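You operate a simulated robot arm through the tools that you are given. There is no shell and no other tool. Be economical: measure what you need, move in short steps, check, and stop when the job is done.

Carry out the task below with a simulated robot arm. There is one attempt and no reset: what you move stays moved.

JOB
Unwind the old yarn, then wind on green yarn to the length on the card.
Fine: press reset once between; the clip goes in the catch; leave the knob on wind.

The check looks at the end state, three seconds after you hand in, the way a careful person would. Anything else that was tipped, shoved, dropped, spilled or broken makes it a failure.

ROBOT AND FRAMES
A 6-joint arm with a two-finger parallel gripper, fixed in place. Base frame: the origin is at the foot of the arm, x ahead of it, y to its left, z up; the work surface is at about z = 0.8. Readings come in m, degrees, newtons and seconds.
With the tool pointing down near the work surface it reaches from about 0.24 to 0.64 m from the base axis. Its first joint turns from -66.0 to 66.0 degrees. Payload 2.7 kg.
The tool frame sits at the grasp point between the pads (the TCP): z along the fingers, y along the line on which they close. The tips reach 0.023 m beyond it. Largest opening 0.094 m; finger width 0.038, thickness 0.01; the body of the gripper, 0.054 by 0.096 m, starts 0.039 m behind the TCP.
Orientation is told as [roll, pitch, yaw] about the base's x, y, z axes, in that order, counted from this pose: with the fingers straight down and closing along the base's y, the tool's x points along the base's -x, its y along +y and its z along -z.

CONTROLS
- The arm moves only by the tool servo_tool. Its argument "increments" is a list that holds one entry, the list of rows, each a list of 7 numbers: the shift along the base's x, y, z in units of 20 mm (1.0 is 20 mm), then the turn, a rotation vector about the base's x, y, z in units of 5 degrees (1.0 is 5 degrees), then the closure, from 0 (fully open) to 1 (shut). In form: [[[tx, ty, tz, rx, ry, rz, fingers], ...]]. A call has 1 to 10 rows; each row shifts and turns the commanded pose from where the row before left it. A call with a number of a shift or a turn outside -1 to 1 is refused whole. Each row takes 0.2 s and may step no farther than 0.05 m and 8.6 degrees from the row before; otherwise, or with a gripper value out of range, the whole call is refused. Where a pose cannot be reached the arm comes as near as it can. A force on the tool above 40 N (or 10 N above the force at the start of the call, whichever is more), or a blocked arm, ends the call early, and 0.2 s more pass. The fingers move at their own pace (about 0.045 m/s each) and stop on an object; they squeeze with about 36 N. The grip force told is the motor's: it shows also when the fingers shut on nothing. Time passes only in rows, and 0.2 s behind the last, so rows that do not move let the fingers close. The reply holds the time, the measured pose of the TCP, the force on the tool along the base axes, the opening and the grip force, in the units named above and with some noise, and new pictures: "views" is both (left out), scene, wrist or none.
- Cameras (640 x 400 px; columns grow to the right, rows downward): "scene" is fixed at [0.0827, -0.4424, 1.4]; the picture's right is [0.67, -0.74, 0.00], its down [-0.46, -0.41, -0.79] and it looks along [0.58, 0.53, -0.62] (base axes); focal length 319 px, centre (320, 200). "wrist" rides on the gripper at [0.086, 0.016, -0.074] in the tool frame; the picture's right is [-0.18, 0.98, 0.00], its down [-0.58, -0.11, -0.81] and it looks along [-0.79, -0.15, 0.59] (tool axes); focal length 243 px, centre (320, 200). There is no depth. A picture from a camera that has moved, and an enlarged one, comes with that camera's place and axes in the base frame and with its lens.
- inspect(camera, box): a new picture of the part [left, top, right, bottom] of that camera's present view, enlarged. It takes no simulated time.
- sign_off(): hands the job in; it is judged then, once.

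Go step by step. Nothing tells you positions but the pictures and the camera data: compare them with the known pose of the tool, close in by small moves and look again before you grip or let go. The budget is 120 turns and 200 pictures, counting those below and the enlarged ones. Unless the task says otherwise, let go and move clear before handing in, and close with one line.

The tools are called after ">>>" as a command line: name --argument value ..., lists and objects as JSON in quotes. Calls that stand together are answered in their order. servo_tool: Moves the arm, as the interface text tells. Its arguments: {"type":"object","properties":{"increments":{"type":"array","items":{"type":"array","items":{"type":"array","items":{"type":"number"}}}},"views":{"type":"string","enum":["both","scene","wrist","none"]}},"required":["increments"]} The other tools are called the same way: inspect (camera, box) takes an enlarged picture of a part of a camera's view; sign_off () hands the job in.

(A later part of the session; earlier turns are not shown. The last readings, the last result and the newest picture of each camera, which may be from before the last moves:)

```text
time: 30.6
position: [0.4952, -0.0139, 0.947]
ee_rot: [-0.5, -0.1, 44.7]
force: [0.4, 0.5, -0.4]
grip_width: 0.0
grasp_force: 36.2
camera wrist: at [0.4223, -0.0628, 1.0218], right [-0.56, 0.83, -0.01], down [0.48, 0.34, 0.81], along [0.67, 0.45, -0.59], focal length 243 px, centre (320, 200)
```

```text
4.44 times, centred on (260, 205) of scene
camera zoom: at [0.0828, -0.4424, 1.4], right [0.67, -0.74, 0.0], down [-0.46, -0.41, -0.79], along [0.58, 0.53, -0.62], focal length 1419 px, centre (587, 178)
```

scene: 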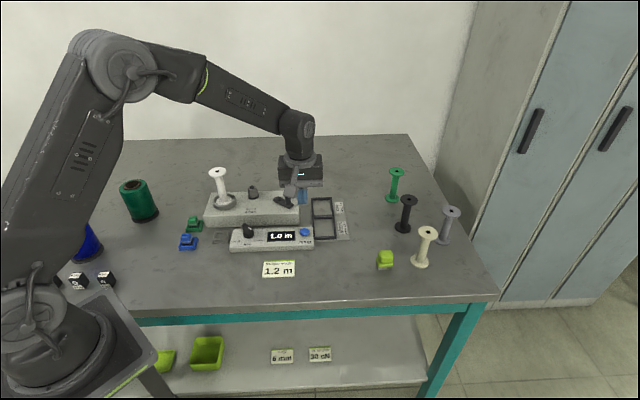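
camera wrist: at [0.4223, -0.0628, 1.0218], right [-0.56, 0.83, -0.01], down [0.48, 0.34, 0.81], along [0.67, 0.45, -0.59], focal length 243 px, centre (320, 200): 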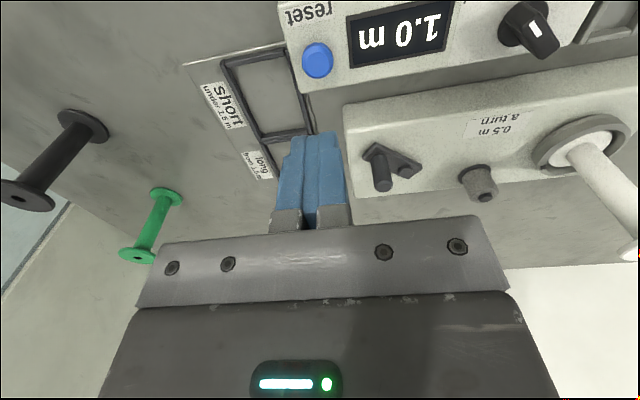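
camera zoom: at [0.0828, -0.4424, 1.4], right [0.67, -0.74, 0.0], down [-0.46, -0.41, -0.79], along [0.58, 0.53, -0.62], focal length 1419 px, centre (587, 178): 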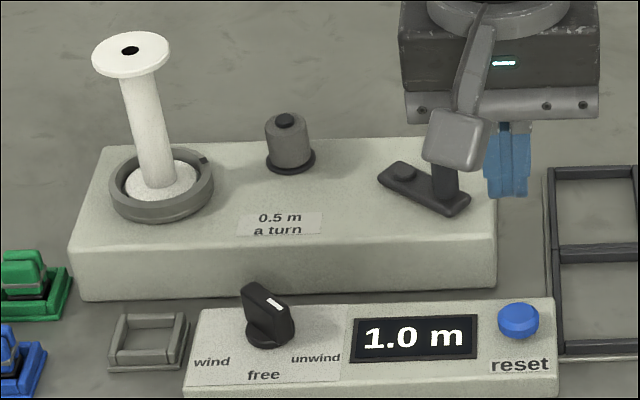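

The button is directly below the fingertips, near (0.494, −0.017). I'll descend to just above it.

>>> servo_tool --increments '[[[-0.05, -0.13, -0.9, 0, 0, 0, 1], [0, 0, -0.9, 0, 0, 0, 1], [0, 0, -0.9, 0, 0, 0, 1], [0, 0, -0.9, 0, 0, 0, 1], [0, 0, -0.4, 0, 0, 0, 1], [0, 0, 0, 0, 0, 0, 1]]]'

>>> inspect --camera "scene" --box '[260, 190, 340, 250]'

>>> inspect --camera "wrist" --box '[240, 80, 400, 180]'

```text
time: 32.0
position: [0.495, -0.0145, 0.8676]
ee_rot: [-0.5, -0.1, 44.5]
force: [0.7, -0.3, 0.4]
grip_width: 0.0
grasp_force: 35.6
camera wrist: at [0.4198, -0.0635, 0.9417], right [-0.56, 0.83, -0.01], down [0.48, 0.33, 0.81], along [0.67, 0.45, -0.59], focal length 243 px, centre (320, 200)
```

scene: 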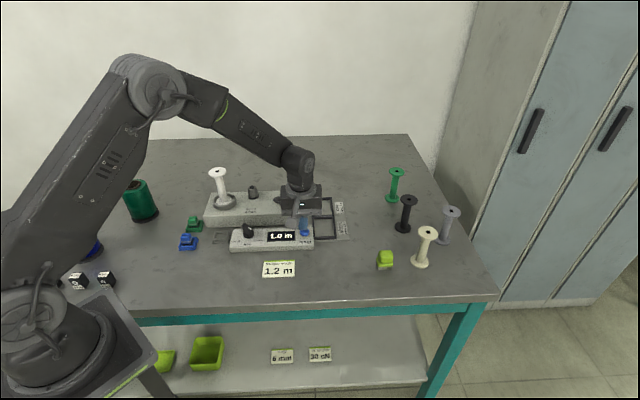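
wrist: 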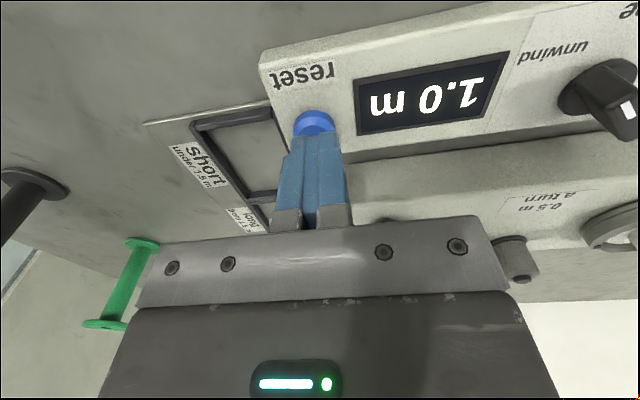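

```text
6.67 times, centred on (300, 220) of scene
camera zoom: at [0.0827, -0.4424, 1.4], right [0.67, -0.74, 0.0], down [-0.46, -0.41, -0.79], along [0.58, 0.53, -0.62], focal length 2128 px, centre (453, 67)
```

zoom: 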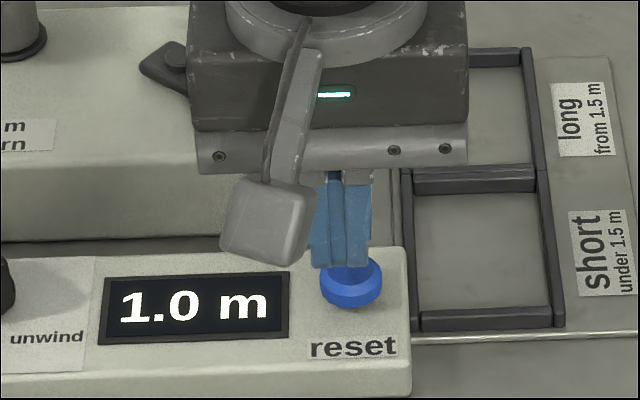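

```text
4.00 times, centred on (320, 130) of wrist
camera zoom: at [0.4198, -0.0635, 0.9417], right [-0.56, 0.83, -0.01], down [0.48, 0.33, 0.81], along [0.67, 0.45, -0.59], focal length 970 px, centre (320, 480)
```

zoom: 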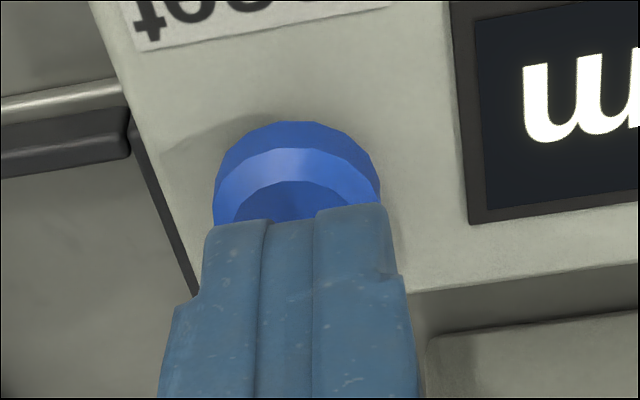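

The tips hover just behind the button's middle. I'll shift 3 mm forward and press down slowly.

>>> servo_tool --increments '[[[-0.13, -0.13, 0, 0, 0, 0, 1], [0, 0, -0.1, 0, 0, 0, 1], [0, 0, -0.1, 0, 0, 0, 1], [0, 0, -0.1, 0, 0, 0, 1], [0, 0, -0.1, 0, 0, 0, 1]]]' --views "none"

>>> inspect --camera "scene" --box '[220, 190, 340, 265]'

```text
time: 33.2
position: [0.4912, -0.0172, 0.858]
ee_rot: [-0.4, 0.0, 44.6]
force: [0.2, 0.3, 0.2]
grip_width: 0.0
grasp_force: 36.2
```

```text
5.33 times, centred on (280, 228) of scene
camera zoom: at [0.0827, -0.4424, 1.4], right [0.67, -0.74, 0.0], down [-0.46, -0.41, -0.79], along [0.58, 0.53, -0.62], focal length 1703 px, centre (533, 53)
```

zoom: 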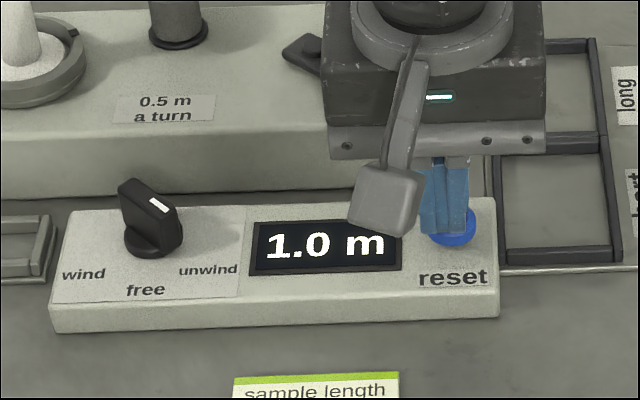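

>>> servo_tool --increments '[[[0, 0, -0.07, 0, 0, 0, 1], [0, 0, -0.07, 0, 0, 0, 1], [0, 0, -0.07, 0, 0, 0, 1]]]' --views "none"

>>> inspect --camera "scene" --box '[220, 190, 340, 265]'

```text
time: 34.0
position: [0.4906, -0.0185, 0.8549]
ee_rot: [-0.5, -0.1, 44.5]
force: [-0.4, 0.7, 2.2]
grip_width: 0.0
grasp_force: 36.2
```

```text
5.33 times, centred on (280, 228) of scene
camera zoom: at [0.0827, -0.4424, 1.4], right [0.67, -0.74, 0.0], down [-0.46, -0.41, -0.79], along [0.58, 0.53, -0.62], focal length 1703 px, centre (533, 53)
```

zoom: 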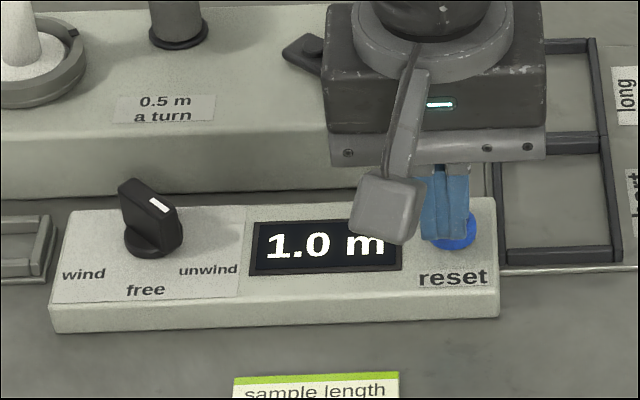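

Contact has begun (2 N). I'll press a few millimetres further.

>>> servo_tool --increments '[[[0, 0, -0.07, 0, 0, 0, 1], [0, 0, -0.07, 0, 0, 0, 1], [0, 0, -0.07, 0, 0, 0, 1]]]' --views "none"

>>> inspect --camera "scene" --box '[220, 190, 340, 265]'

```text
time: 34.8
position: [0.4915, -0.017, 0.8512]
ee_rot: [-0.5, -0.1, 44.6]
force: [-2.4, -0.2, 8.8]
grip_width: 0.0
grasp_force: 36.0
```

```text
5.33 times, centred on (280, 228) of scene
camera zoom: at [0.0825, -0.4424, 1.4], right [0.67, -0.74, 0.0], down [-0.46, -0.41, -0.79], along [0.58, 0.53, -0.62], focal length 1703 px, centre (533, 53)
```

zoom: 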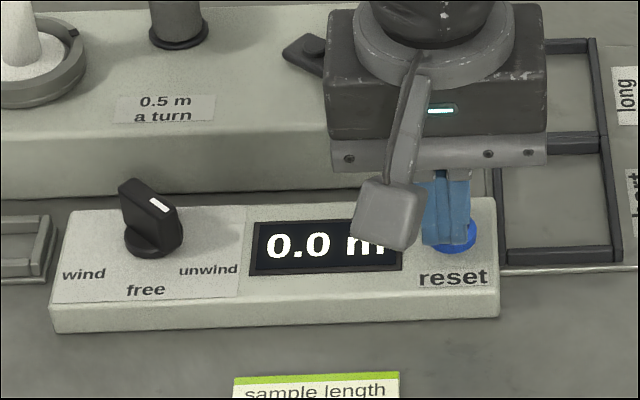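

The counter is at 0.0. I'll lift straight off and travel toward the green clip.

>>> servo_tool --increments '[[[0, 0, 1, 0, 0, 0, 1], [0, 0, 1, 0, 0, 0, 1], [0, 0, 1, 0, 0, 0, 1], [-0.7, 0.9, 1, 0, 0, 0, 0.5], [-0.7, 0.9, 1, 0, 0, 0, 0.5], [-0.7, 0.9, 1, 0, 0, 0, 0.5], [-0.7, 0.9, 0, 0, 0, 0, 0.5], [-0.7, 0.9, 0, 0, 0, 0, 0.5], [-0.7, 0.9, 0, 0, 0, 0, 0.5], [-0.7, 0.9, 0, 0, 0, 0, 0.5]]]' --views "none"

>>> servo_tool --increments '[[[-0.7, 0.9, 0, 0, 0, 0, 0.5], [-0.7, 0.9, 0, 0, 0, 0, 0.5], [-0.7, 0.9, 0, 0, 0, 0, 0.5], [-0.7, 0.9, 0, 0, 0, 0, 0.5], [-0.7, 0.9, -0.5, 0, 0, 0, 0.5], [-0.7, 0.9, -0.5, 0, 0, 0, 0.5], [0, 0, -0.5, 0, 0, 0, 0.5]]]'

>>> inspect --camera "wrist" --box '[220, 0, 460, 150]'

>>> inspect --camera "scene" --box '[165, 190, 325, 290]'

```text
time: 37.0
position: [0.3922, 0.1086, 0.9698]
ee_rot: [-0.5, -0.1, 44.6]
force: [0.2, -0.4, 0.5]
grip_width: 0.0469
grasp_force: 0.1
```

```text
time: 38.6
position: [0.3072, 0.2157, 0.9394]
ee_rot: [-0.5, -0.1, 44.5]
force: [0.8, 0.7, 1.0]
grip_width: 0.0468
grasp_force: 0.0
camera wrist: at [0.2347, 0.1677, 1.0144], right [-0.56, 0.83, -0.01], down [0.49, 0.33, 0.81], along [0.67, 0.45, -0.59], focal length 243 px, centre (320, 200)
```

scene: 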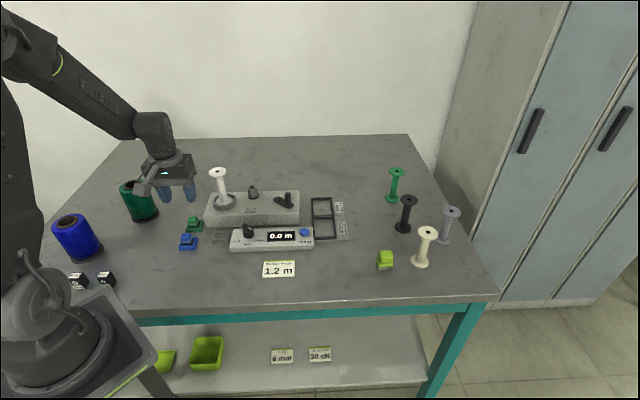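
wrist: 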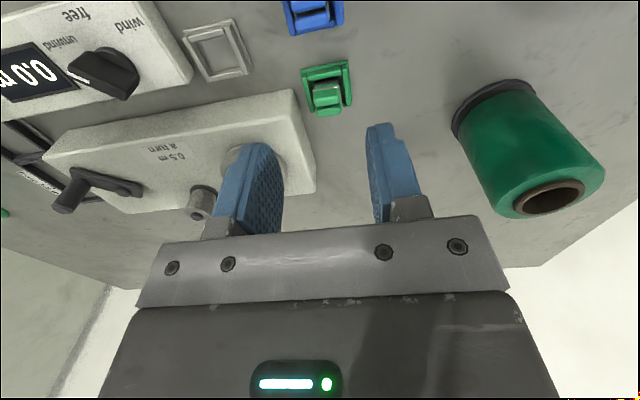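

```text
2.67 times, centred on (340, 75) of wrist
camera zoom: at [0.2347, 0.1677, 1.0144], right [-0.56, 0.83, -0.01], down [0.49, 0.33, 0.81], along [0.67, 0.45, -0.59], focal length 647 px, centre (267, 533)
```

zoom: 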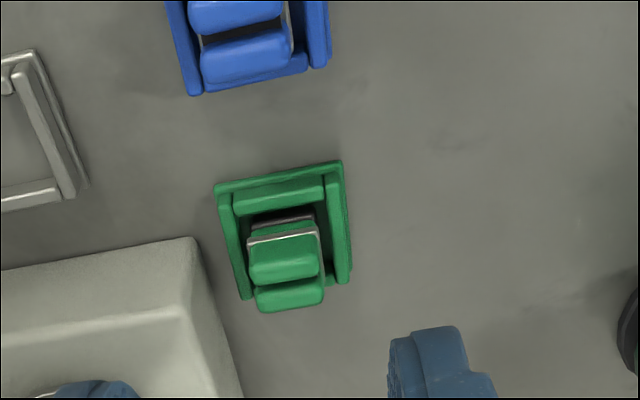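

```text
4.00 times, centred on (245, 240) of scene
camera zoom: at [0.0827, -0.4424, 1.4], right [0.67, -0.74, 0.0], down [-0.46, -0.41, -0.79], along [0.58, 0.53, -0.62], focal length 1277 px, centre (620, 40)
```

zoom: 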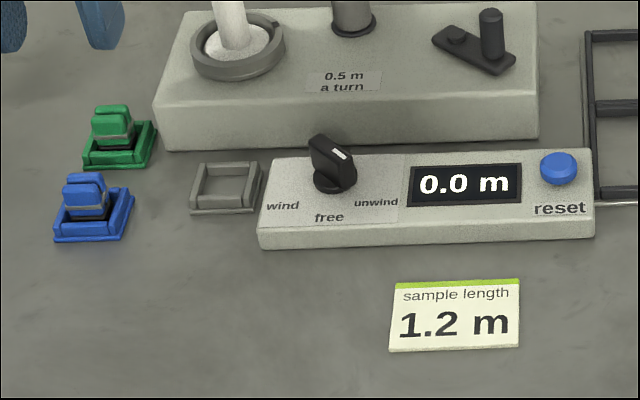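

Reset took once and reads 0.0. The green clip is at about (0.326, 0.238), with the machine's corner 3 cm away, so I'll use a narrow opening and move above it.

>>> servo_tool --increments '[[[0.44, 0.59, -0.5, 0, 0, 0, 0.63], [0.44, 0.59, -1, 0, 0, 0, 0.63], [0, 0, -1, 0, 0, 0, 0.63], [0, 0, 0, 0, 0, 0, 0.63]]]'

>>> inspect --camera "wrist" --box '[220, 60, 460, 210]'

>>> inspect --camera "scene" --box '[140, 170, 260, 245]'

```text
time: 39.6
position: [0.3277, 0.2391, 0.8883]
ee_rot: [-0.5, -0.3, 44.6]
force: [0.2, -0.6, 0.7]
grip_width: 0.0349
grasp_force: 0.0
camera wrist: at [0.2532, 0.1908, 0.9627], right [-0.56, 0.83, -0.01], down [0.49, 0.33, 0.81], along [0.67, 0.45, -0.59], focal length 243 px, centre (320, 200)
```

scene: 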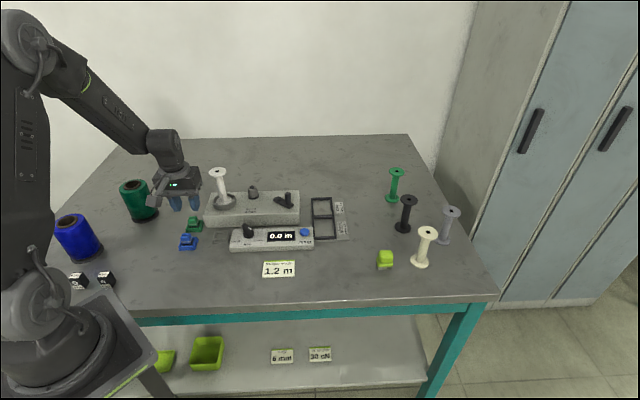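
wrist: 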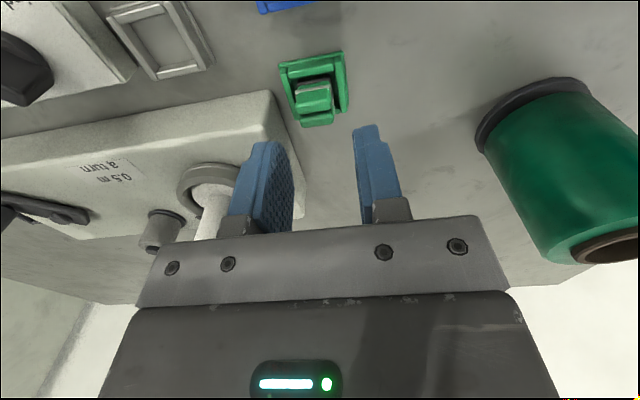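

```text
2.67 times, centred on (340, 135) of wrist
camera zoom: at [0.2532, 0.1908, 0.9627], right [-0.56, 0.83, -0.01], down [0.49, 0.33, 0.81], along [0.67, 0.45, -0.59], focal length 647 px, centre (267, 373)
```

zoom: 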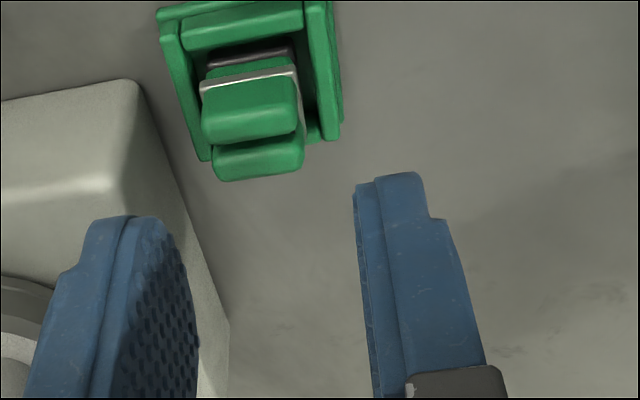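

```text
5.33 times, centred on (200, 208) of scene
camera zoom: at [0.0828, -0.4424, 1.4], right [0.67, -0.74, 0.0], down [-0.46, -0.41, -0.79], along [0.58, 0.53, -0.62], focal length 1703 px, centre (960, 160)
```

zoom: 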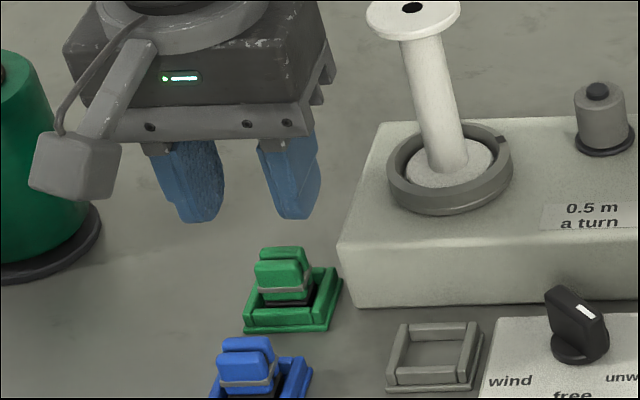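

The clip is centred between the fingers, about 4 mm nearer the front. I'll shift and lower partway, then check clearance.

>>> servo_tool --increments '[[[-0.2, -0.1, -0.6, 0, 0, 0, 0.63], [0, 0, -0.6, 0, 0, 0, 0.63], [0, 0, -0.5, 0, 0, 0, 0.63], [0, 0, 0, 0, 0, 0, 0.63]]]' --views "none"

>>> inspect --camera "wrist" --box '[220, 60, 460, 210]'

>>> inspect --camera "scene" --box '[140, 170, 260, 245]'

```text
time: 40.6
position: [0.3219, 0.2389, 0.8563]
ee_rot: [-0.5, -0.1, 44.6]
force: [0.0, 0.0, 0.1]
grip_width: 0.0349
grasp_force: 0.0
```

```text
2.67 times, centred on (340, 135) of wrist
camera zoom: at [0.2484, 0.1898, 0.9305], right [-0.56, 0.83, -0.01], down [0.49, 0.33, 0.81], along [0.67, 0.45, -0.59], focal length 647 px, centre (267, 373)
```

zoom: 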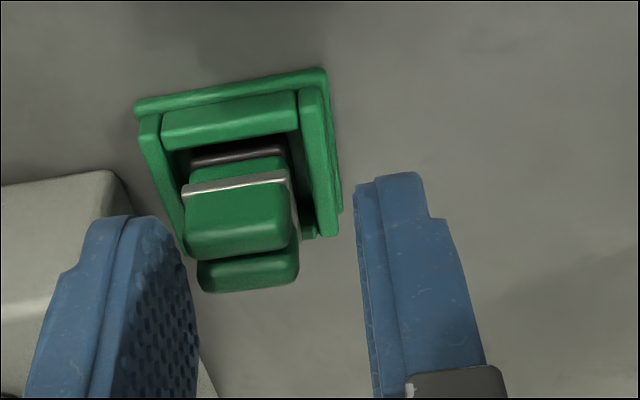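

```text
5.33 times, centred on (200, 208) of scene
camera zoom: at [0.0827, -0.4424, 1.4], right [0.67, -0.74, 0.0], down [-0.46, -0.41, -0.79], along [0.58, 0.53, -0.62], focal length 1703 px, centre (960, 160)
```

zoom: 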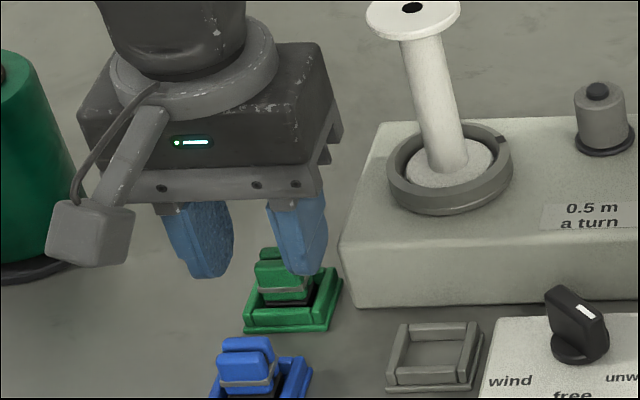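

I'll centre 3 mm toward the machine and lower to gripping height.

>>> servo_tool --increments '[[[0.11, -0.11, 0, 0, 0, 0, 0.63], [0, 0, -0.35, 0, 0, 0, 0.63], [0, 0, -0.35, 0, 0, 0, 0.63], [0, 0, 0, 0, 0, 0, 0.63]]]' --views "none"

>>> inspect --camera "wrist" --box '[220, 60, 460, 210]'

>>> inspect --camera "scene" --box '[140, 170, 260, 245]'

```text
time: 41.6
position: [0.3248, 0.2358, 0.8419]
ee_rot: [-0.5, -0.1, 44.6]
force: [-0.2, 0.3, 0.2]
grip_width: 0.0348
grasp_force: 0.0
```

```text
2.67 times, centred on (340, 135) of wrist
camera zoom: at [0.2504, 0.1871, 0.9167], right [-0.56, 0.83, -0.01], down [0.49, 0.33, 0.81], along [0.67, 0.45, -0.59], focal length 647 px, centre (267, 373)
```

zoom: 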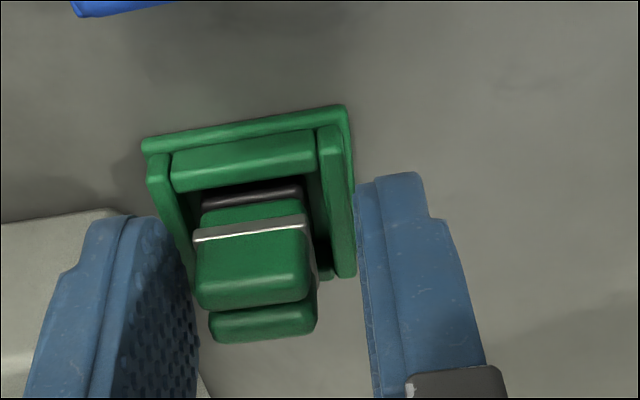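

```text
5.33 times, centred on (200, 208) of scene
camera zoom: at [0.0827, -0.4424, 1.4], right [0.67, -0.74, 0.0], down [-0.46, -0.41, -0.79], along [0.58, 0.53, -0.62], focal length 1703 px, centre (960, 160)
```

zoom: 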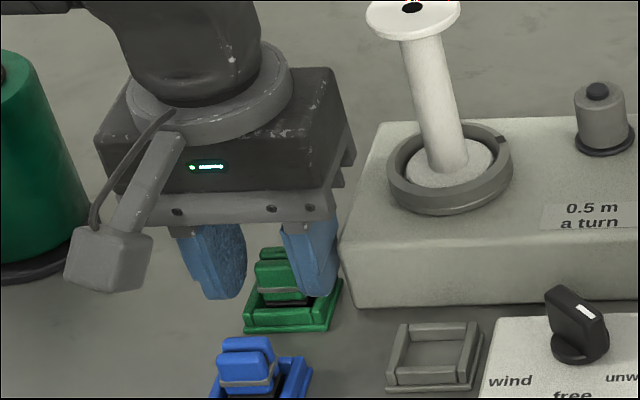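

The two views need reconciling before I close, so I'll take a tighter enlargement of the fingers and clip.

>>> inspect --camera "scene" --box '[168, 205, 216, 235]'

```text
13.33 times, centred on (192, 220) of scene
camera zoom: at [0.0827, -0.4424, 1.4], right [0.67, -0.74, 0.0], down [-0.46, -0.41, -0.79], along [0.58, 0.53, -0.62], focal length 4257 px, centre (2027, -67)
```

zoom: 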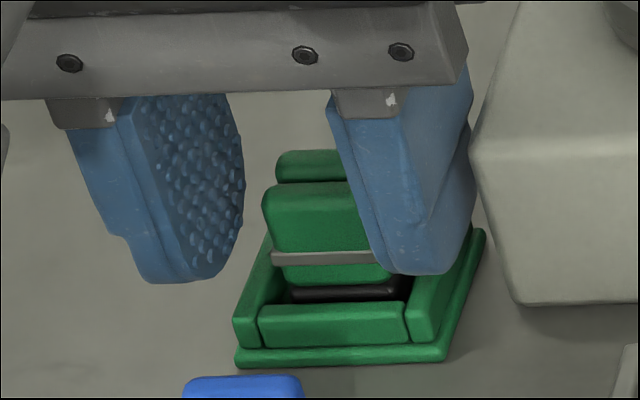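

The clip is nearer the machine-side finger by about 4–5 mm. I'll shift that way while narrowing the opening, then close.

>>> servo_tool --increments '[[[0.08, -0.08, 0, 0, 0, 0, 0.68], [0.07, -0.07, 0, 0, 0, 0, 0.7], [0, 0, 0, 0, 0, 0, 0.7]]]' --views "none"

>>> inspect --camera "scene" --box '[168, 205, 216, 235]'

>>> inspect --camera "wrist" --box '[220, 60, 460, 210]'

```text
time: 42.4
position: [0.3277, 0.2327, 0.8424]
ee_rot: [-0.5, -0.1, 44.6]
force: [-0.5, 0.5, -0.6]
grip_width: 0.0281
grasp_force: 0.1
```

```text
13.33 times, centred on (192, 220) of scene
camera zoom: at [0.0827, -0.4424, 1.4], right [0.67, -0.74, 0.0], down [-0.46, -0.41, -0.79], along [0.58, 0.53, -0.62], focal length 4257 px, centre (2027, -67)
```

zoom: 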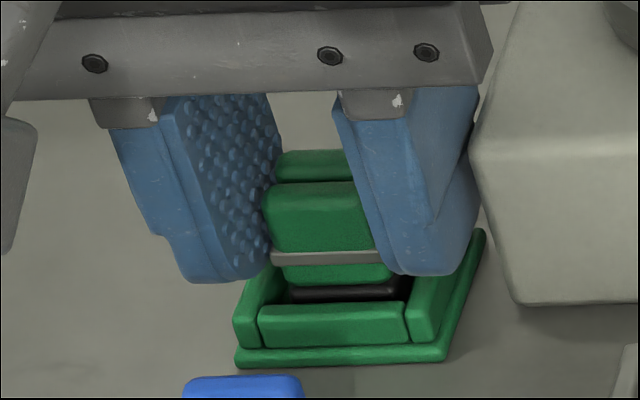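

```text
2.67 times, centred on (340, 135) of wrist
camera zoom: at [0.2536, 0.1838, 0.9165], right [-0.56, 0.83, -0.01], down [0.49, 0.33, 0.81], along [0.67, 0.45, -0.59], focal length 647 px, centre (267, 373)
```

zoom: 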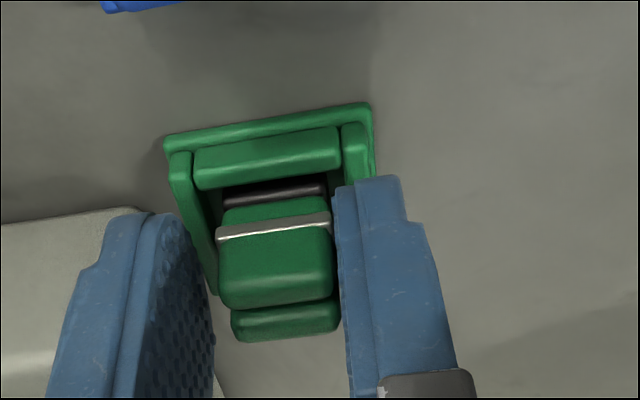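

The clip is now centred and snug between the pads. Closing.

>>> servo_tool --increments '[[[0, 0, 0, 0, 0, 0, 1], [0, 0, 0, 0, 0, 0, 1], [0, 0, 0, 0, 0, 0, 1]]]' --views "none"

```text
time: 43.2
position: [0.3275, 0.2324, 0.8422]
ee_rot: [-0.6, -0.2, 44.7]
force: [0.7, -0.1, 0.0]
grip_width: 0.0203
grasp_force: 36.5
```

The grip holds the clip at 20 mm. I'll lift it straight up and look.

>>> servo_tool --increments '[[[0, 0, 0.5, 0, 0, 0, 1], [0, 0, 1, 0, 0, 0, 1], [0, 0, 1, 0, 0, 0, 1], [0, 0, 1, 0, 0, 0, 1]]]'

>>> inspect --camera "scene" --box '[150, 180, 246, 240]'

>>> inspect --camera "wrist" --box '[140, 0, 460, 200]'

```text
time: 44.2
position: [0.3265, 0.2324, 0.9124]
ee_rot: [-0.3, 0.0, 44.6]
force: [-0.3, 0.3, -0.7]
grip_width: 0.0203
grasp_force: 36.1
camera wrist: at [0.2538, 0.184, 0.9874], right [-0.56, 0.83, -0.01], down [0.49, 0.33, 0.81], along [0.67, 0.45, -0.59], focal length 243 px, centre (320, 200)
```

scene: 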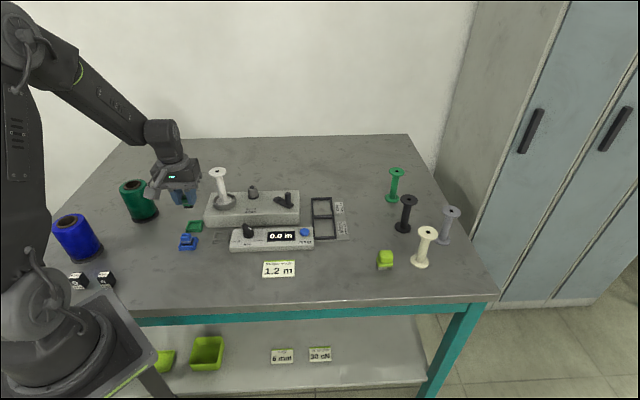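
wrist: 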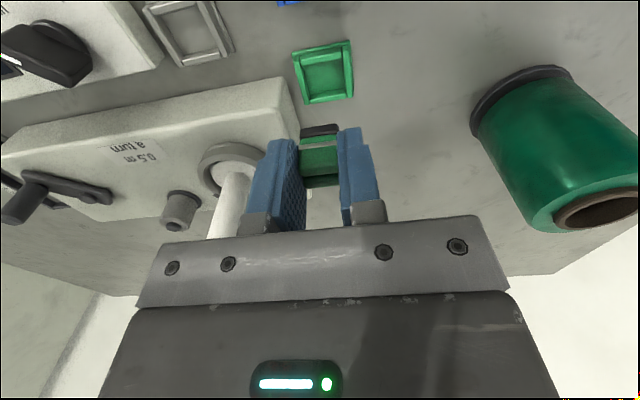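

```text
6.67 times, centred on (198, 210) of scene
camera zoom: at [0.0827, -0.4424, 1.4], right [0.67, -0.74, 0.0], down [-0.46, -0.41, -0.79], along [0.58, 0.53, -0.62], focal length 2128 px, centre (1133, 133)
```

zoom: 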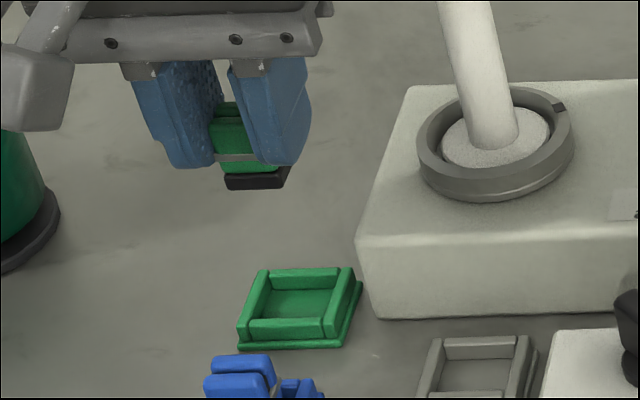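

```text
2.00 times, centred on (300, 100) of wrist
camera zoom: at [0.2538, 0.184, 0.9874], right [-0.56, 0.83, -0.01], down [0.49, 0.33, 0.81], along [0.67, 0.45, -0.59], focal length 485 px, centre (360, 400)
```

zoom: 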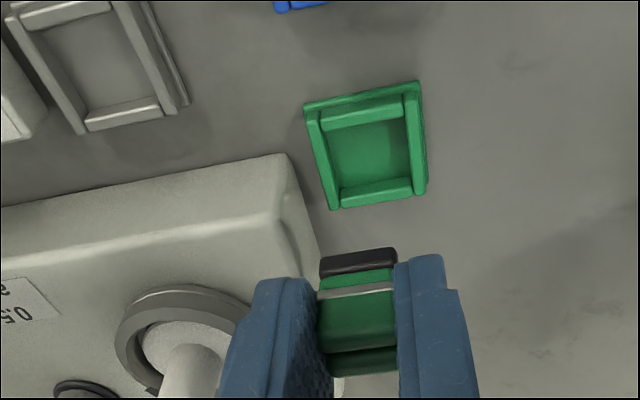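

The clip is lifted cleanly and its stand stayed put. I'll move over the grey catch by the measured offset (about +26, −88 mm).

>>> servo_tool --increments '[[[0, 0, 0.8, 0, 0, 0, 1], [0.28, -0.877, 0, 0, 0, 0, 1], [0.27, -0.877, 0, 0, 0, 0, 1], [0.27, -0.877, 0, 0, 0, 0, 1], [0.27, -0.877, 0, 0, 0, 0, 1], [0.26, -0.877, 0, 0, 0, 0, 1], [0, 0, -1, 0, 0, 0, 1], [0, 0, -0.5, 0, 0, 0, 1], [0, 0, 0, 0, 0, 0, 1]]]'

>>> inspect --camera "scene" --box '[180, 195, 260, 245]'

>>> inspect --camera "wrist" --box '[220, 50, 460, 200]'

```text
time: 46.2
position: [0.3548, 0.1449, 0.8977]
ee_rot: [-0.6, -0.1, 44.6]
force: [0.2, 0.3, -0.3]
grip_width: 0.0203
grasp_force: 35.5
camera wrist: at [0.2808, 0.0958, 0.9719], right [-0.56, 0.83, -0.01], down [0.49, 0.33, 0.81], along [0.67, 0.45, -0.59], focal length 243 px, centre (320, 200)
```

scene: 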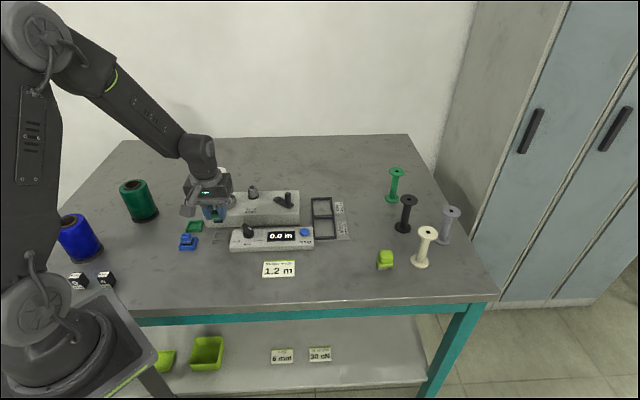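
wrist: 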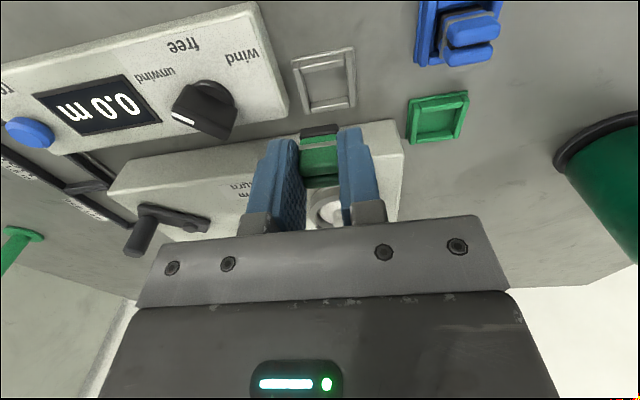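

```text
8.00 times, centred on (220, 220) of scene
camera zoom: at [0.0827, -0.4424, 1.4], right [0.67, -0.74, 0.0], down [-0.46, -0.41, -0.79], along [0.58, 0.53, -0.62], focal length 2554 px, centre (1120, 40)
```

zoom: 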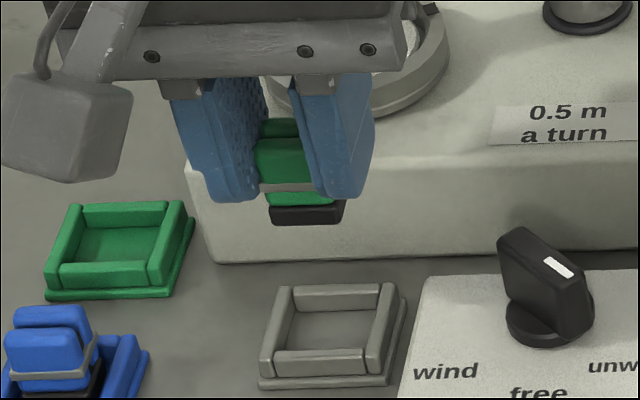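

```text
2.67 times, centred on (340, 125) of wrist
camera zoom: at [0.2808, 0.0958, 0.9719], right [-0.56, 0.83, -0.01], down [0.49, 0.33, 0.81], along [0.67, 0.45, -0.59], focal length 647 px, centre (267, 400)
```

zoom: 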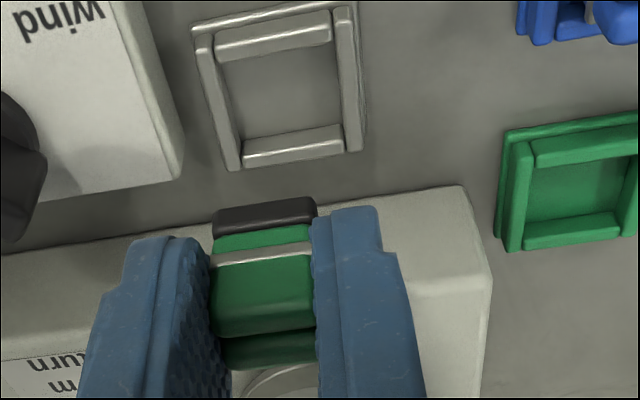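

The clip is nearly over the catch; I read a 2 mm correction. I'll apply it and lower to just above the rim to check.

>>> servo_tool --increments '[[[-0.1, -0.02, -0.5, 0, 0, 0, 1], [0, 0, -0.7, 0, 0, 0, 1], [0, 0, -0.5, 0, 0, 0, 1], [0, 0, 0, 0, 0, 0, 1]]]' --views "none"

>>> inspect --camera "scene" --box '[190, 210, 246, 245]'

>>> inspect --camera "wrist" --box '[260, 80, 420, 180]'

```text
time: 47.2
position: [0.3515, 0.144, 0.8639]
ee_rot: [-0.5, -0.1, 44.6]
force: [-0.9, -0.3, 0.0]
grip_width: 0.0204
grasp_force: 35.8
```

```text
11.43 times, centred on (218, 228) of scene
camera zoom: at [0.0827, -0.4424, 1.4], right [0.67, -0.74, 0.0], down [-0.46, -0.41, -0.79], along [0.58, 0.53, -0.62], focal length 3649 px, centre (1486, -114)
```

zoom: 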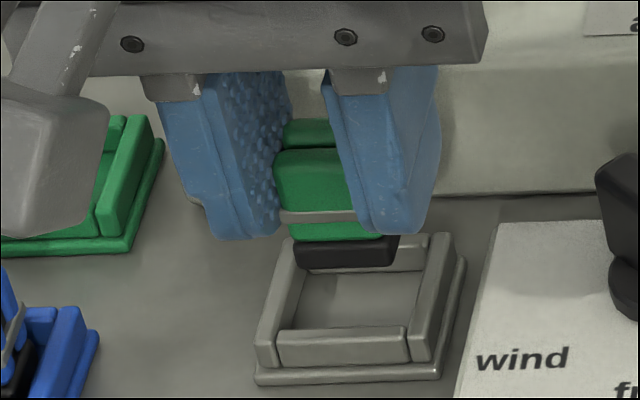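

```text
4.00 times, centred on (340, 130) of wrist
camera zoom: at [0.2783, 0.0949, 0.9386], right [-0.56, 0.83, -0.01], down [0.49, 0.33, 0.81], along [0.67, 0.45, -0.59], focal length 970 px, centre (240, 480)
```

zoom: 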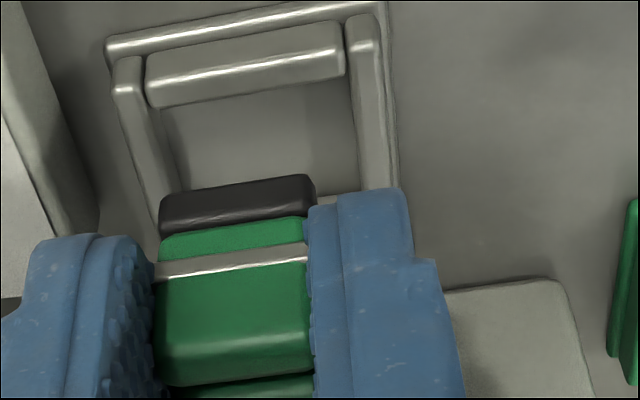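

By comparison with how the clip sat in its own stand, the alignment is within about 1 mm. I'll lower slowly into the catch, watching force.

>>> servo_tool --increments '[[[0.02, 0.03, -0.2, 0, 0, 0, 1], [0, 0, -0.2, 0, 0, 0, 1], [0, 0, -0.2, 0, 0, 0, 1], [0, 0, -0.15, 0, 0, 0, 1], [0, 0, 0, 0, 0, 0, 1]]]' --views "none"

>>> inspect --camera "scene" --box '[190, 210, 246, 245]'

>>> inspect --camera "wrist" --box '[260, 80, 420, 180]'

```text
time: 48.4
position: [0.3529, 0.1449, 0.8491]
ee_rot: [-0.5, -0.2, 44.6]
force: [-0.7, 0.0, 0.7]
grip_width: 0.0206
grasp_force: 36.6
```

```text
11.43 times, centred on (218, 228) of scene
camera zoom: at [0.0827, -0.4424, 1.4], right [0.67, -0.74, 0.0], down [-0.46, -0.41, -0.79], along [0.58, 0.53, -0.62], focal length 3649 px, centre (1486, -114)
```

zoom: 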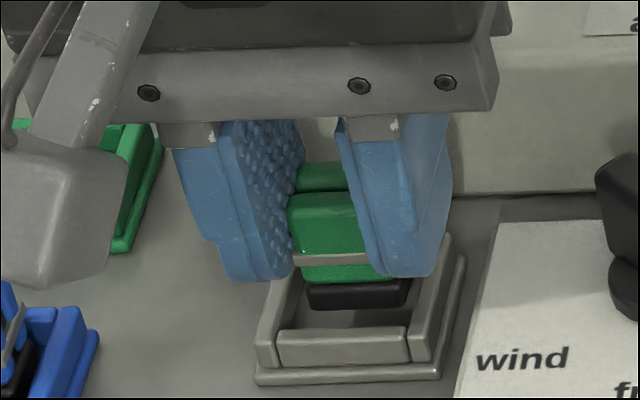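

```text
4.00 times, centred on (340, 130) of wrist
camera zoom: at [0.2794, 0.0966, 0.9237], right [-0.56, 0.83, -0.01], down [0.49, 0.33, 0.81], along [0.67, 0.45, -0.59], focal length 970 px, centre (240, 480)
```

zoom: 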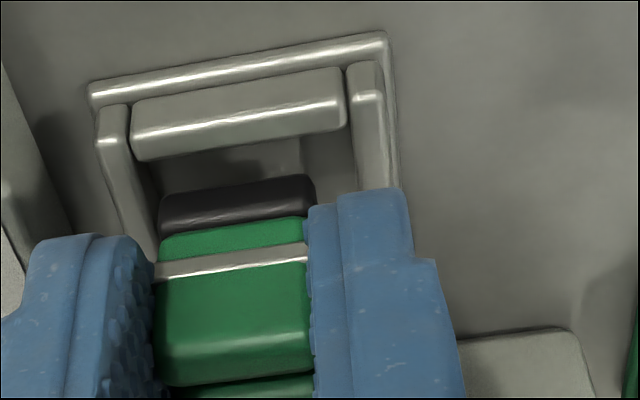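

The clip fits inside the walls. I'll lower the last 7 mm.

>>> servo_tool --increments '[[[0, 0, -0.12, 0, 0, 0, 1], [0, 0, -0.12, 0, 0, 0, 1], [0, 0, -0.1, 0, 0, 0, 1], [0, 0, 0, 0, 0, 0, 1]]]' --views "none"

>>> inspect --camera "scene" --box '[190, 210, 246, 245]'

```text
time: 49.4
position: [0.3537, 0.1462, 0.842]
ee_rot: [-0.5, -0.1, 44.6]
force: [-0.2, -0.6, -0.7]
grip_width: 0.0204
grasp_force: 36.2
```

```text
11.43 times, centred on (218, 228) of scene
camera zoom: at [0.0827, -0.4424, 1.4], right [0.67, -0.74, 0.0], down [-0.46, -0.41, -0.79], along [0.58, 0.53, -0.62], focal length 3649 px, centre (1486, -114)
```

zoom: 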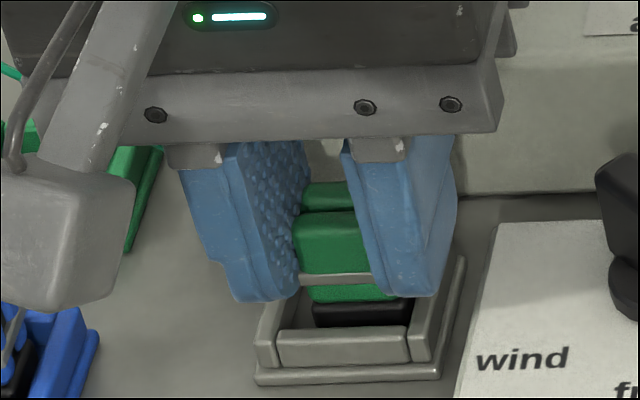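

>>> servo_tool --increments '[[[-0.03, -0.01, -0.07, 0, 0, 0, 1], [0, 0, -0.06, 0, 0, 0, 1], [0, 0, 0, 0, 0, 0, 1]]]' --views "none"

>>> inspect --camera "scene" --box '[190, 210, 246, 245]'

```text
time: 50.2
position: [0.3534, 0.1464, 0.8411]
ee_rot: [-0.4, -0.3, 44.6]
force: [-2.3, 1.2, 24.5]
grip_width: 0.0205
grasp_force: 36.9
```

```text
11.43 times, centred on (218, 228) of scene
camera zoom: at [0.0824, -0.4425, 1.4], right [0.67, -0.74, 0.0], down [-0.46, -0.41, -0.79], along [0.58, 0.53, -0.62], focal length 3649 px, centre (1486, -114)
```

zoom: 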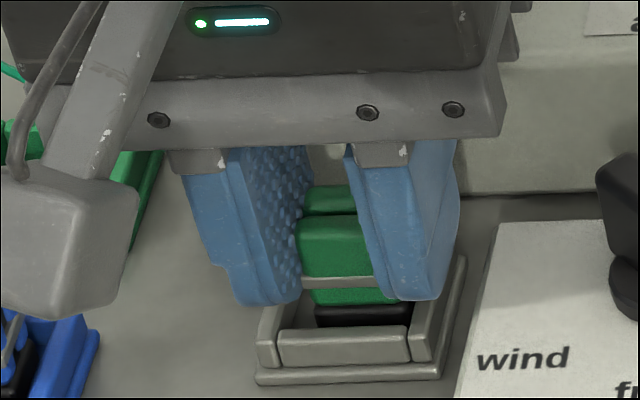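

It is seated on the bottom (contact 24 N). I'll open a little and rise.

>>> servo_tool --increments '[[[0, 0, 0.05, 0, 0, 0, 0.68], [0, 0, 0, 0, 0, 0, 0.66], [0, 0, 0.3, 0, 0, 0, 0.66], [0, 0, 1, 0, 0, 0, 0.66], [0, 0, 1, 0, 0, 0, 0.66], [0, 0, 1, 0, 0, 0, 0.66], [0, 0, 1, 0, 0, 0, 0.6]]]'

>>> inspect --camera "scene" --box '[170, 180, 290, 255]'

```text
time: 51.8
position: [0.3538, 0.1451, 0.9295]
ee_rot: [-0.4, -0.1, 44.5]
force: [0.1, 0.2, 0.3]
grip_width: 0.0377
grasp_force: 0.1
camera wrist: at [0.28, 0.0964, 1.0034], right [-0.56, 0.83, -0.01], down [0.49, 0.33, 0.81], along [0.67, 0.45, -0.59], focal length 243 px, centre (320, 200)
```

scene: 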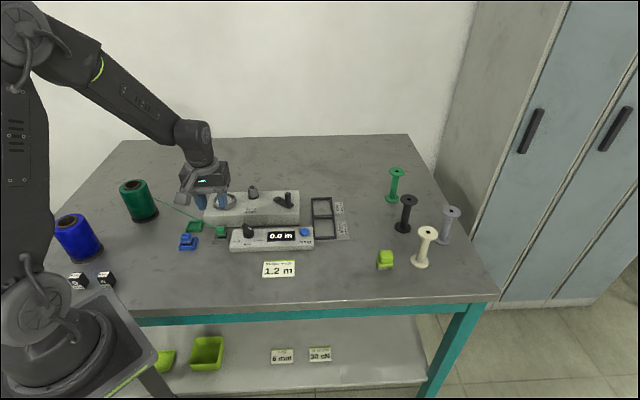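
wrist: 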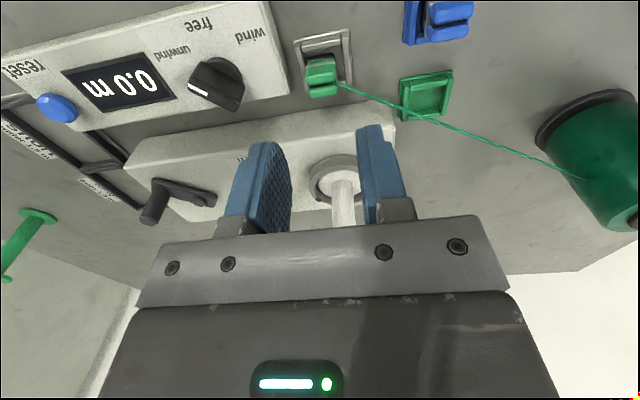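

```text
5.33 times, centred on (230, 218) of scene
camera zoom: at [0.0827, -0.4424, 1.4], right [0.67, -0.74, 0.0], down [-0.46, -0.41, -0.79], along [0.58, 0.53, -0.62], focal length 1703 px, centre (800, 107)
```

zoom: 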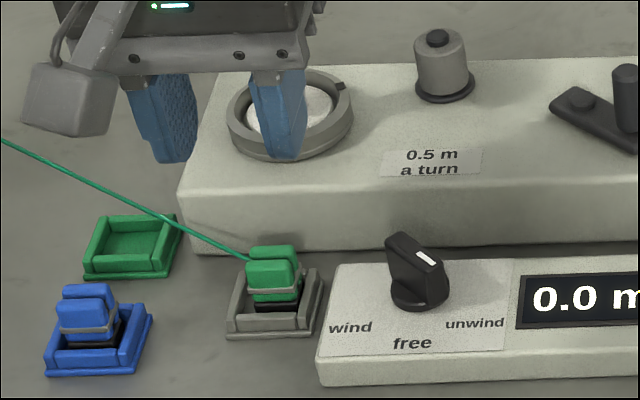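

The green clip is in the catch and its strand appeared. Now the knob must go from "unwind" to "wind"; I'll check its bar direction from here.

>>> inspect --camera "wrist" --box '[150, 0, 310, 120]'

```text
3.33 times, centred on (230, 60) of wrist
camera zoom: at [0.28, 0.0964, 1.0034], right [-0.56, 0.83, -0.01], down [0.49, 0.33, 0.81], along [0.67, 0.45, -0.59], focal length 809 px, centre (620, 667)
```

zoom: 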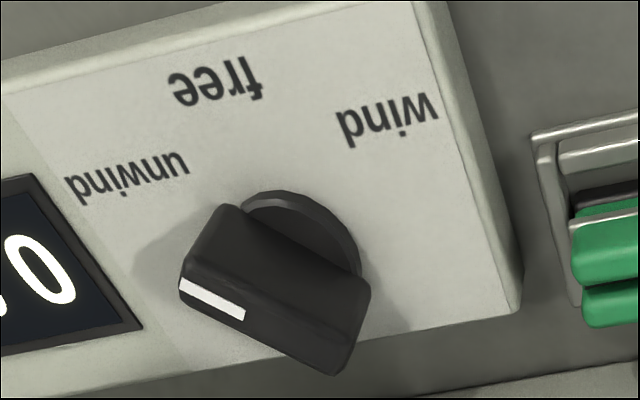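

The pointer reads about 279°, so a flush grip needs yaw ≈ 97°. I'll move over the knob and turn the hand there.

>>> servo_tool --increments '[[[0.42, -0.62, 0.2, 0, 0, 1, 0.55], [0.42, -0.62, 0.2, 0, 0, 1, 0.55], [0.42, -0.62, 0, 0, 0, 1, 0.55], [0.42, -0.62, 0, 0, 0, 1, 0.55], [0.42, -0.62, 0, 0, 0, 1, 0.55], [0, 0, 0, 0, 0, 1, 0.55], [0, 0, 0, 0, 0, 1, 0.55], [0, 0, 0, 0, 0, 1, 0.55], [0, 0, 0, 0, 0, 1, 0.55], [0, 0, 0, 0, 0, 1, 0.55]]]' --views "wrist"

>>> inspect --camera "wrist" --box '[220, 20, 460, 170]'

```text
time: 54.0
position: [0.3947, 0.0828, 0.9347]
ee_rot: [-0.4, -0.1, 94.7]
force: [0.6, 0.4, -0.2]
grip_width: 0.0421
grasp_force: 0.1
camera wrist: at [0.3847, -0.0048, 1.0094], right [-0.99, 0.1, -0.01], down [0.05, 0.59, 0.81], along [0.09, 0.8, -0.59], focal length 243 px, centre (320, 200)
```

wrist: 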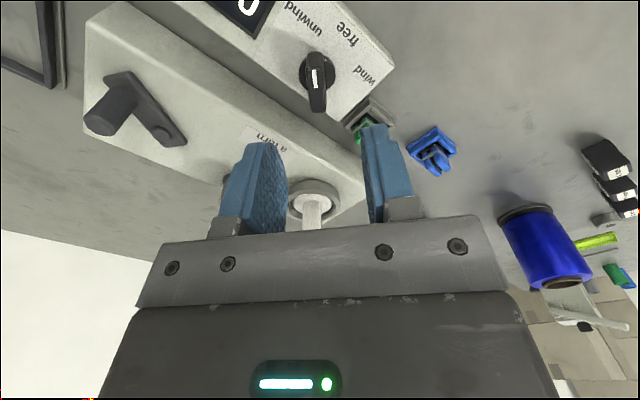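

```text
2.67 times, centred on (340, 95) of wrist
camera zoom: at [0.3847, -0.0048, 1.0094], right [-0.99, 0.1, -0.01], down [0.05, 0.59, 0.81], along [0.09, 0.8, -0.59], focal length 647 px, centre (267, 480)
```

zoom: 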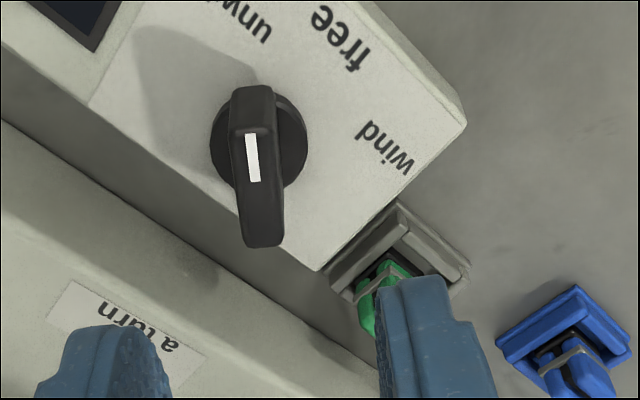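

The knob is centred between the fingers. I'll lower and grip it.

>>> servo_tool --increments '[[[0.1, 0.04, -0.8, 0, 0, 0, 0.55], [0, 0, -0.8, 0, 0, 0, 0.55], [0, 0, -0.8, 0, 0, 0, 0.55], [0, 0, -0.8, 0, 0, 0, 0.55], [0, 0, -0.7, 0, 0, 0, 0.6], [0, 0, 0, 0, 0, 0, 1], [0, 0, 0, 0, 0, 0, 1], [0, 0, 0, 0, 0, 0, 1]]]' --views "wrist"

```text
time: 55.8
position: [0.3979, 0.0856, 0.8576]
ee_rot: [-0.8, -0.2, 94.3]
force: [19.4, 3.9, -7.3]
grip_width: 0.0138
grasp_force: 45.0
camera wrist: at [0.3872, -0.0032, 0.9318], right [-0.99, 0.11, -0.01], down [0.05, 0.58, 0.81], along [0.1, 0.8, -0.59], focal length 243 px, centre (320, 200)
```

wrist: 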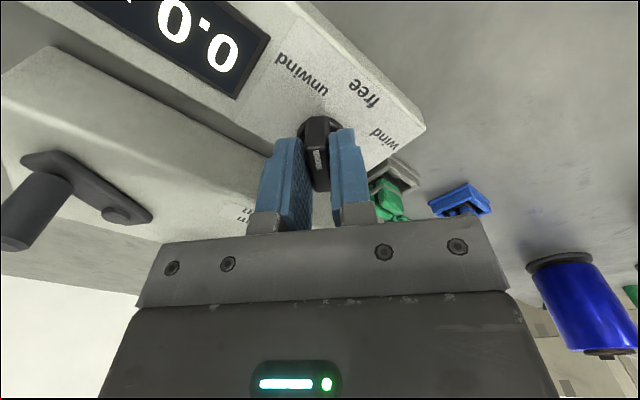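

Gripped. I'll turn clockwise toward "wind" in stages.

>>> servo_tool --increments '[[[0.04, 0, 0, 0, 0, -0.8, 1], [0, 0, 0, 0, 0, -1, 1], [0, 0, 0, 0, 0, -1, 1], [0, 0, 0, 0, 0, -1, 1], [0, 0, 0, 0, 0, -1, 1], [0, 0, 0, 0, 0, -1, 1], [0, 0, 0, 0, 0, -1, 1], [0, 0, 0, 0, 0, -1, 1], [0, 0, 0, 0, 0, -1, 1], [0, 0, 0, 0, 0, -1, 1]]]' --views "none"

```text
time: 58.0
position: [0.396, 0.0852, 0.8576]
ee_rot: [-0.4, -0.1, 46.9]
force: [-2.3, 4.8, 3.2]
grip_width: 0.0118
grasp_force: 44.9
stopped in row 10: the force on the tool passed its limit (the readings are from after the stop); the commanded pose is now the measured one
```

>>> servo_tool --increments '[[[0, 0, 0, 0, 0, -1, 1], [0, 0, 0, 0, 0, -1, 1], [0, 0, 0, 0, 0, -1, 1], [0, 0, 0, 0, 0, -1, 1], [0, 0, 0, 0, 0, -1, 1], [0, 0, 0, 0, 0, -1, 1], [0, 0, 0, 0, 0, -1, 1], [0, 0, 0, 0, 0, -1, 1], [0, 0, 0, 0, 0, -1, 1]]]'

```text
time: 59.9
position: [0.3961, 0.0861, 0.8572]
ee_rot: [-0.3, 0.0, 5.7]
force: [-6.3, 4.4, 3.0]
grip_width: 0.012
grasp_force: 45.4
stopped in row 9: the force on the tool passed its limit (the readings are from after the stop); the commanded pose is now the measured one
camera wrist: at [0.3079, 0.0945, 0.9321], right [0.08, 1.0, 0.0], down [0.59, -0.05, 0.81], along [0.8, -0.07, -0.59], focal length 243 px, centre (320, 200)
```

scene: 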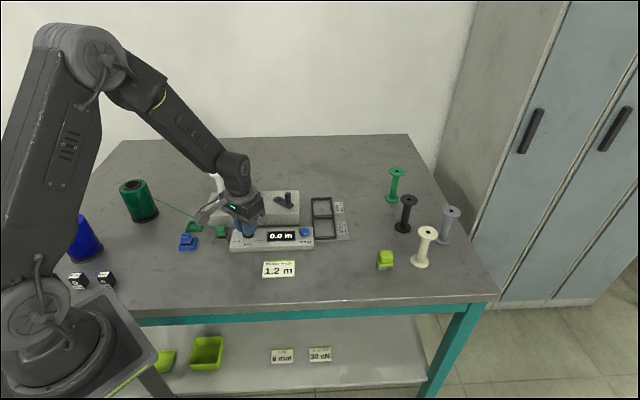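
wrist: 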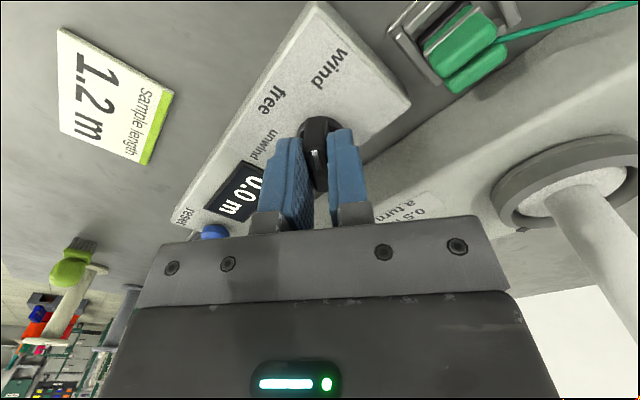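

>>> servo_tool --increments '[[[0, 0, 0, 0, 0, -1, 1], [0, 0, 0, 0, 0, -1, 1], [0, 0, 0, 0, 0, -1, 1], [0, 0, 0, 0, 0, -1, 1]]]' --views "none"

```text
time: 60.9
position: [0.3963, 0.0874, 0.8582]
ee_rot: [-0.2, -0.2, -14.0]
force: [-0.9, 14.1, -3.3]
grip_width: 0.0185
grasp_force: 45.0
```

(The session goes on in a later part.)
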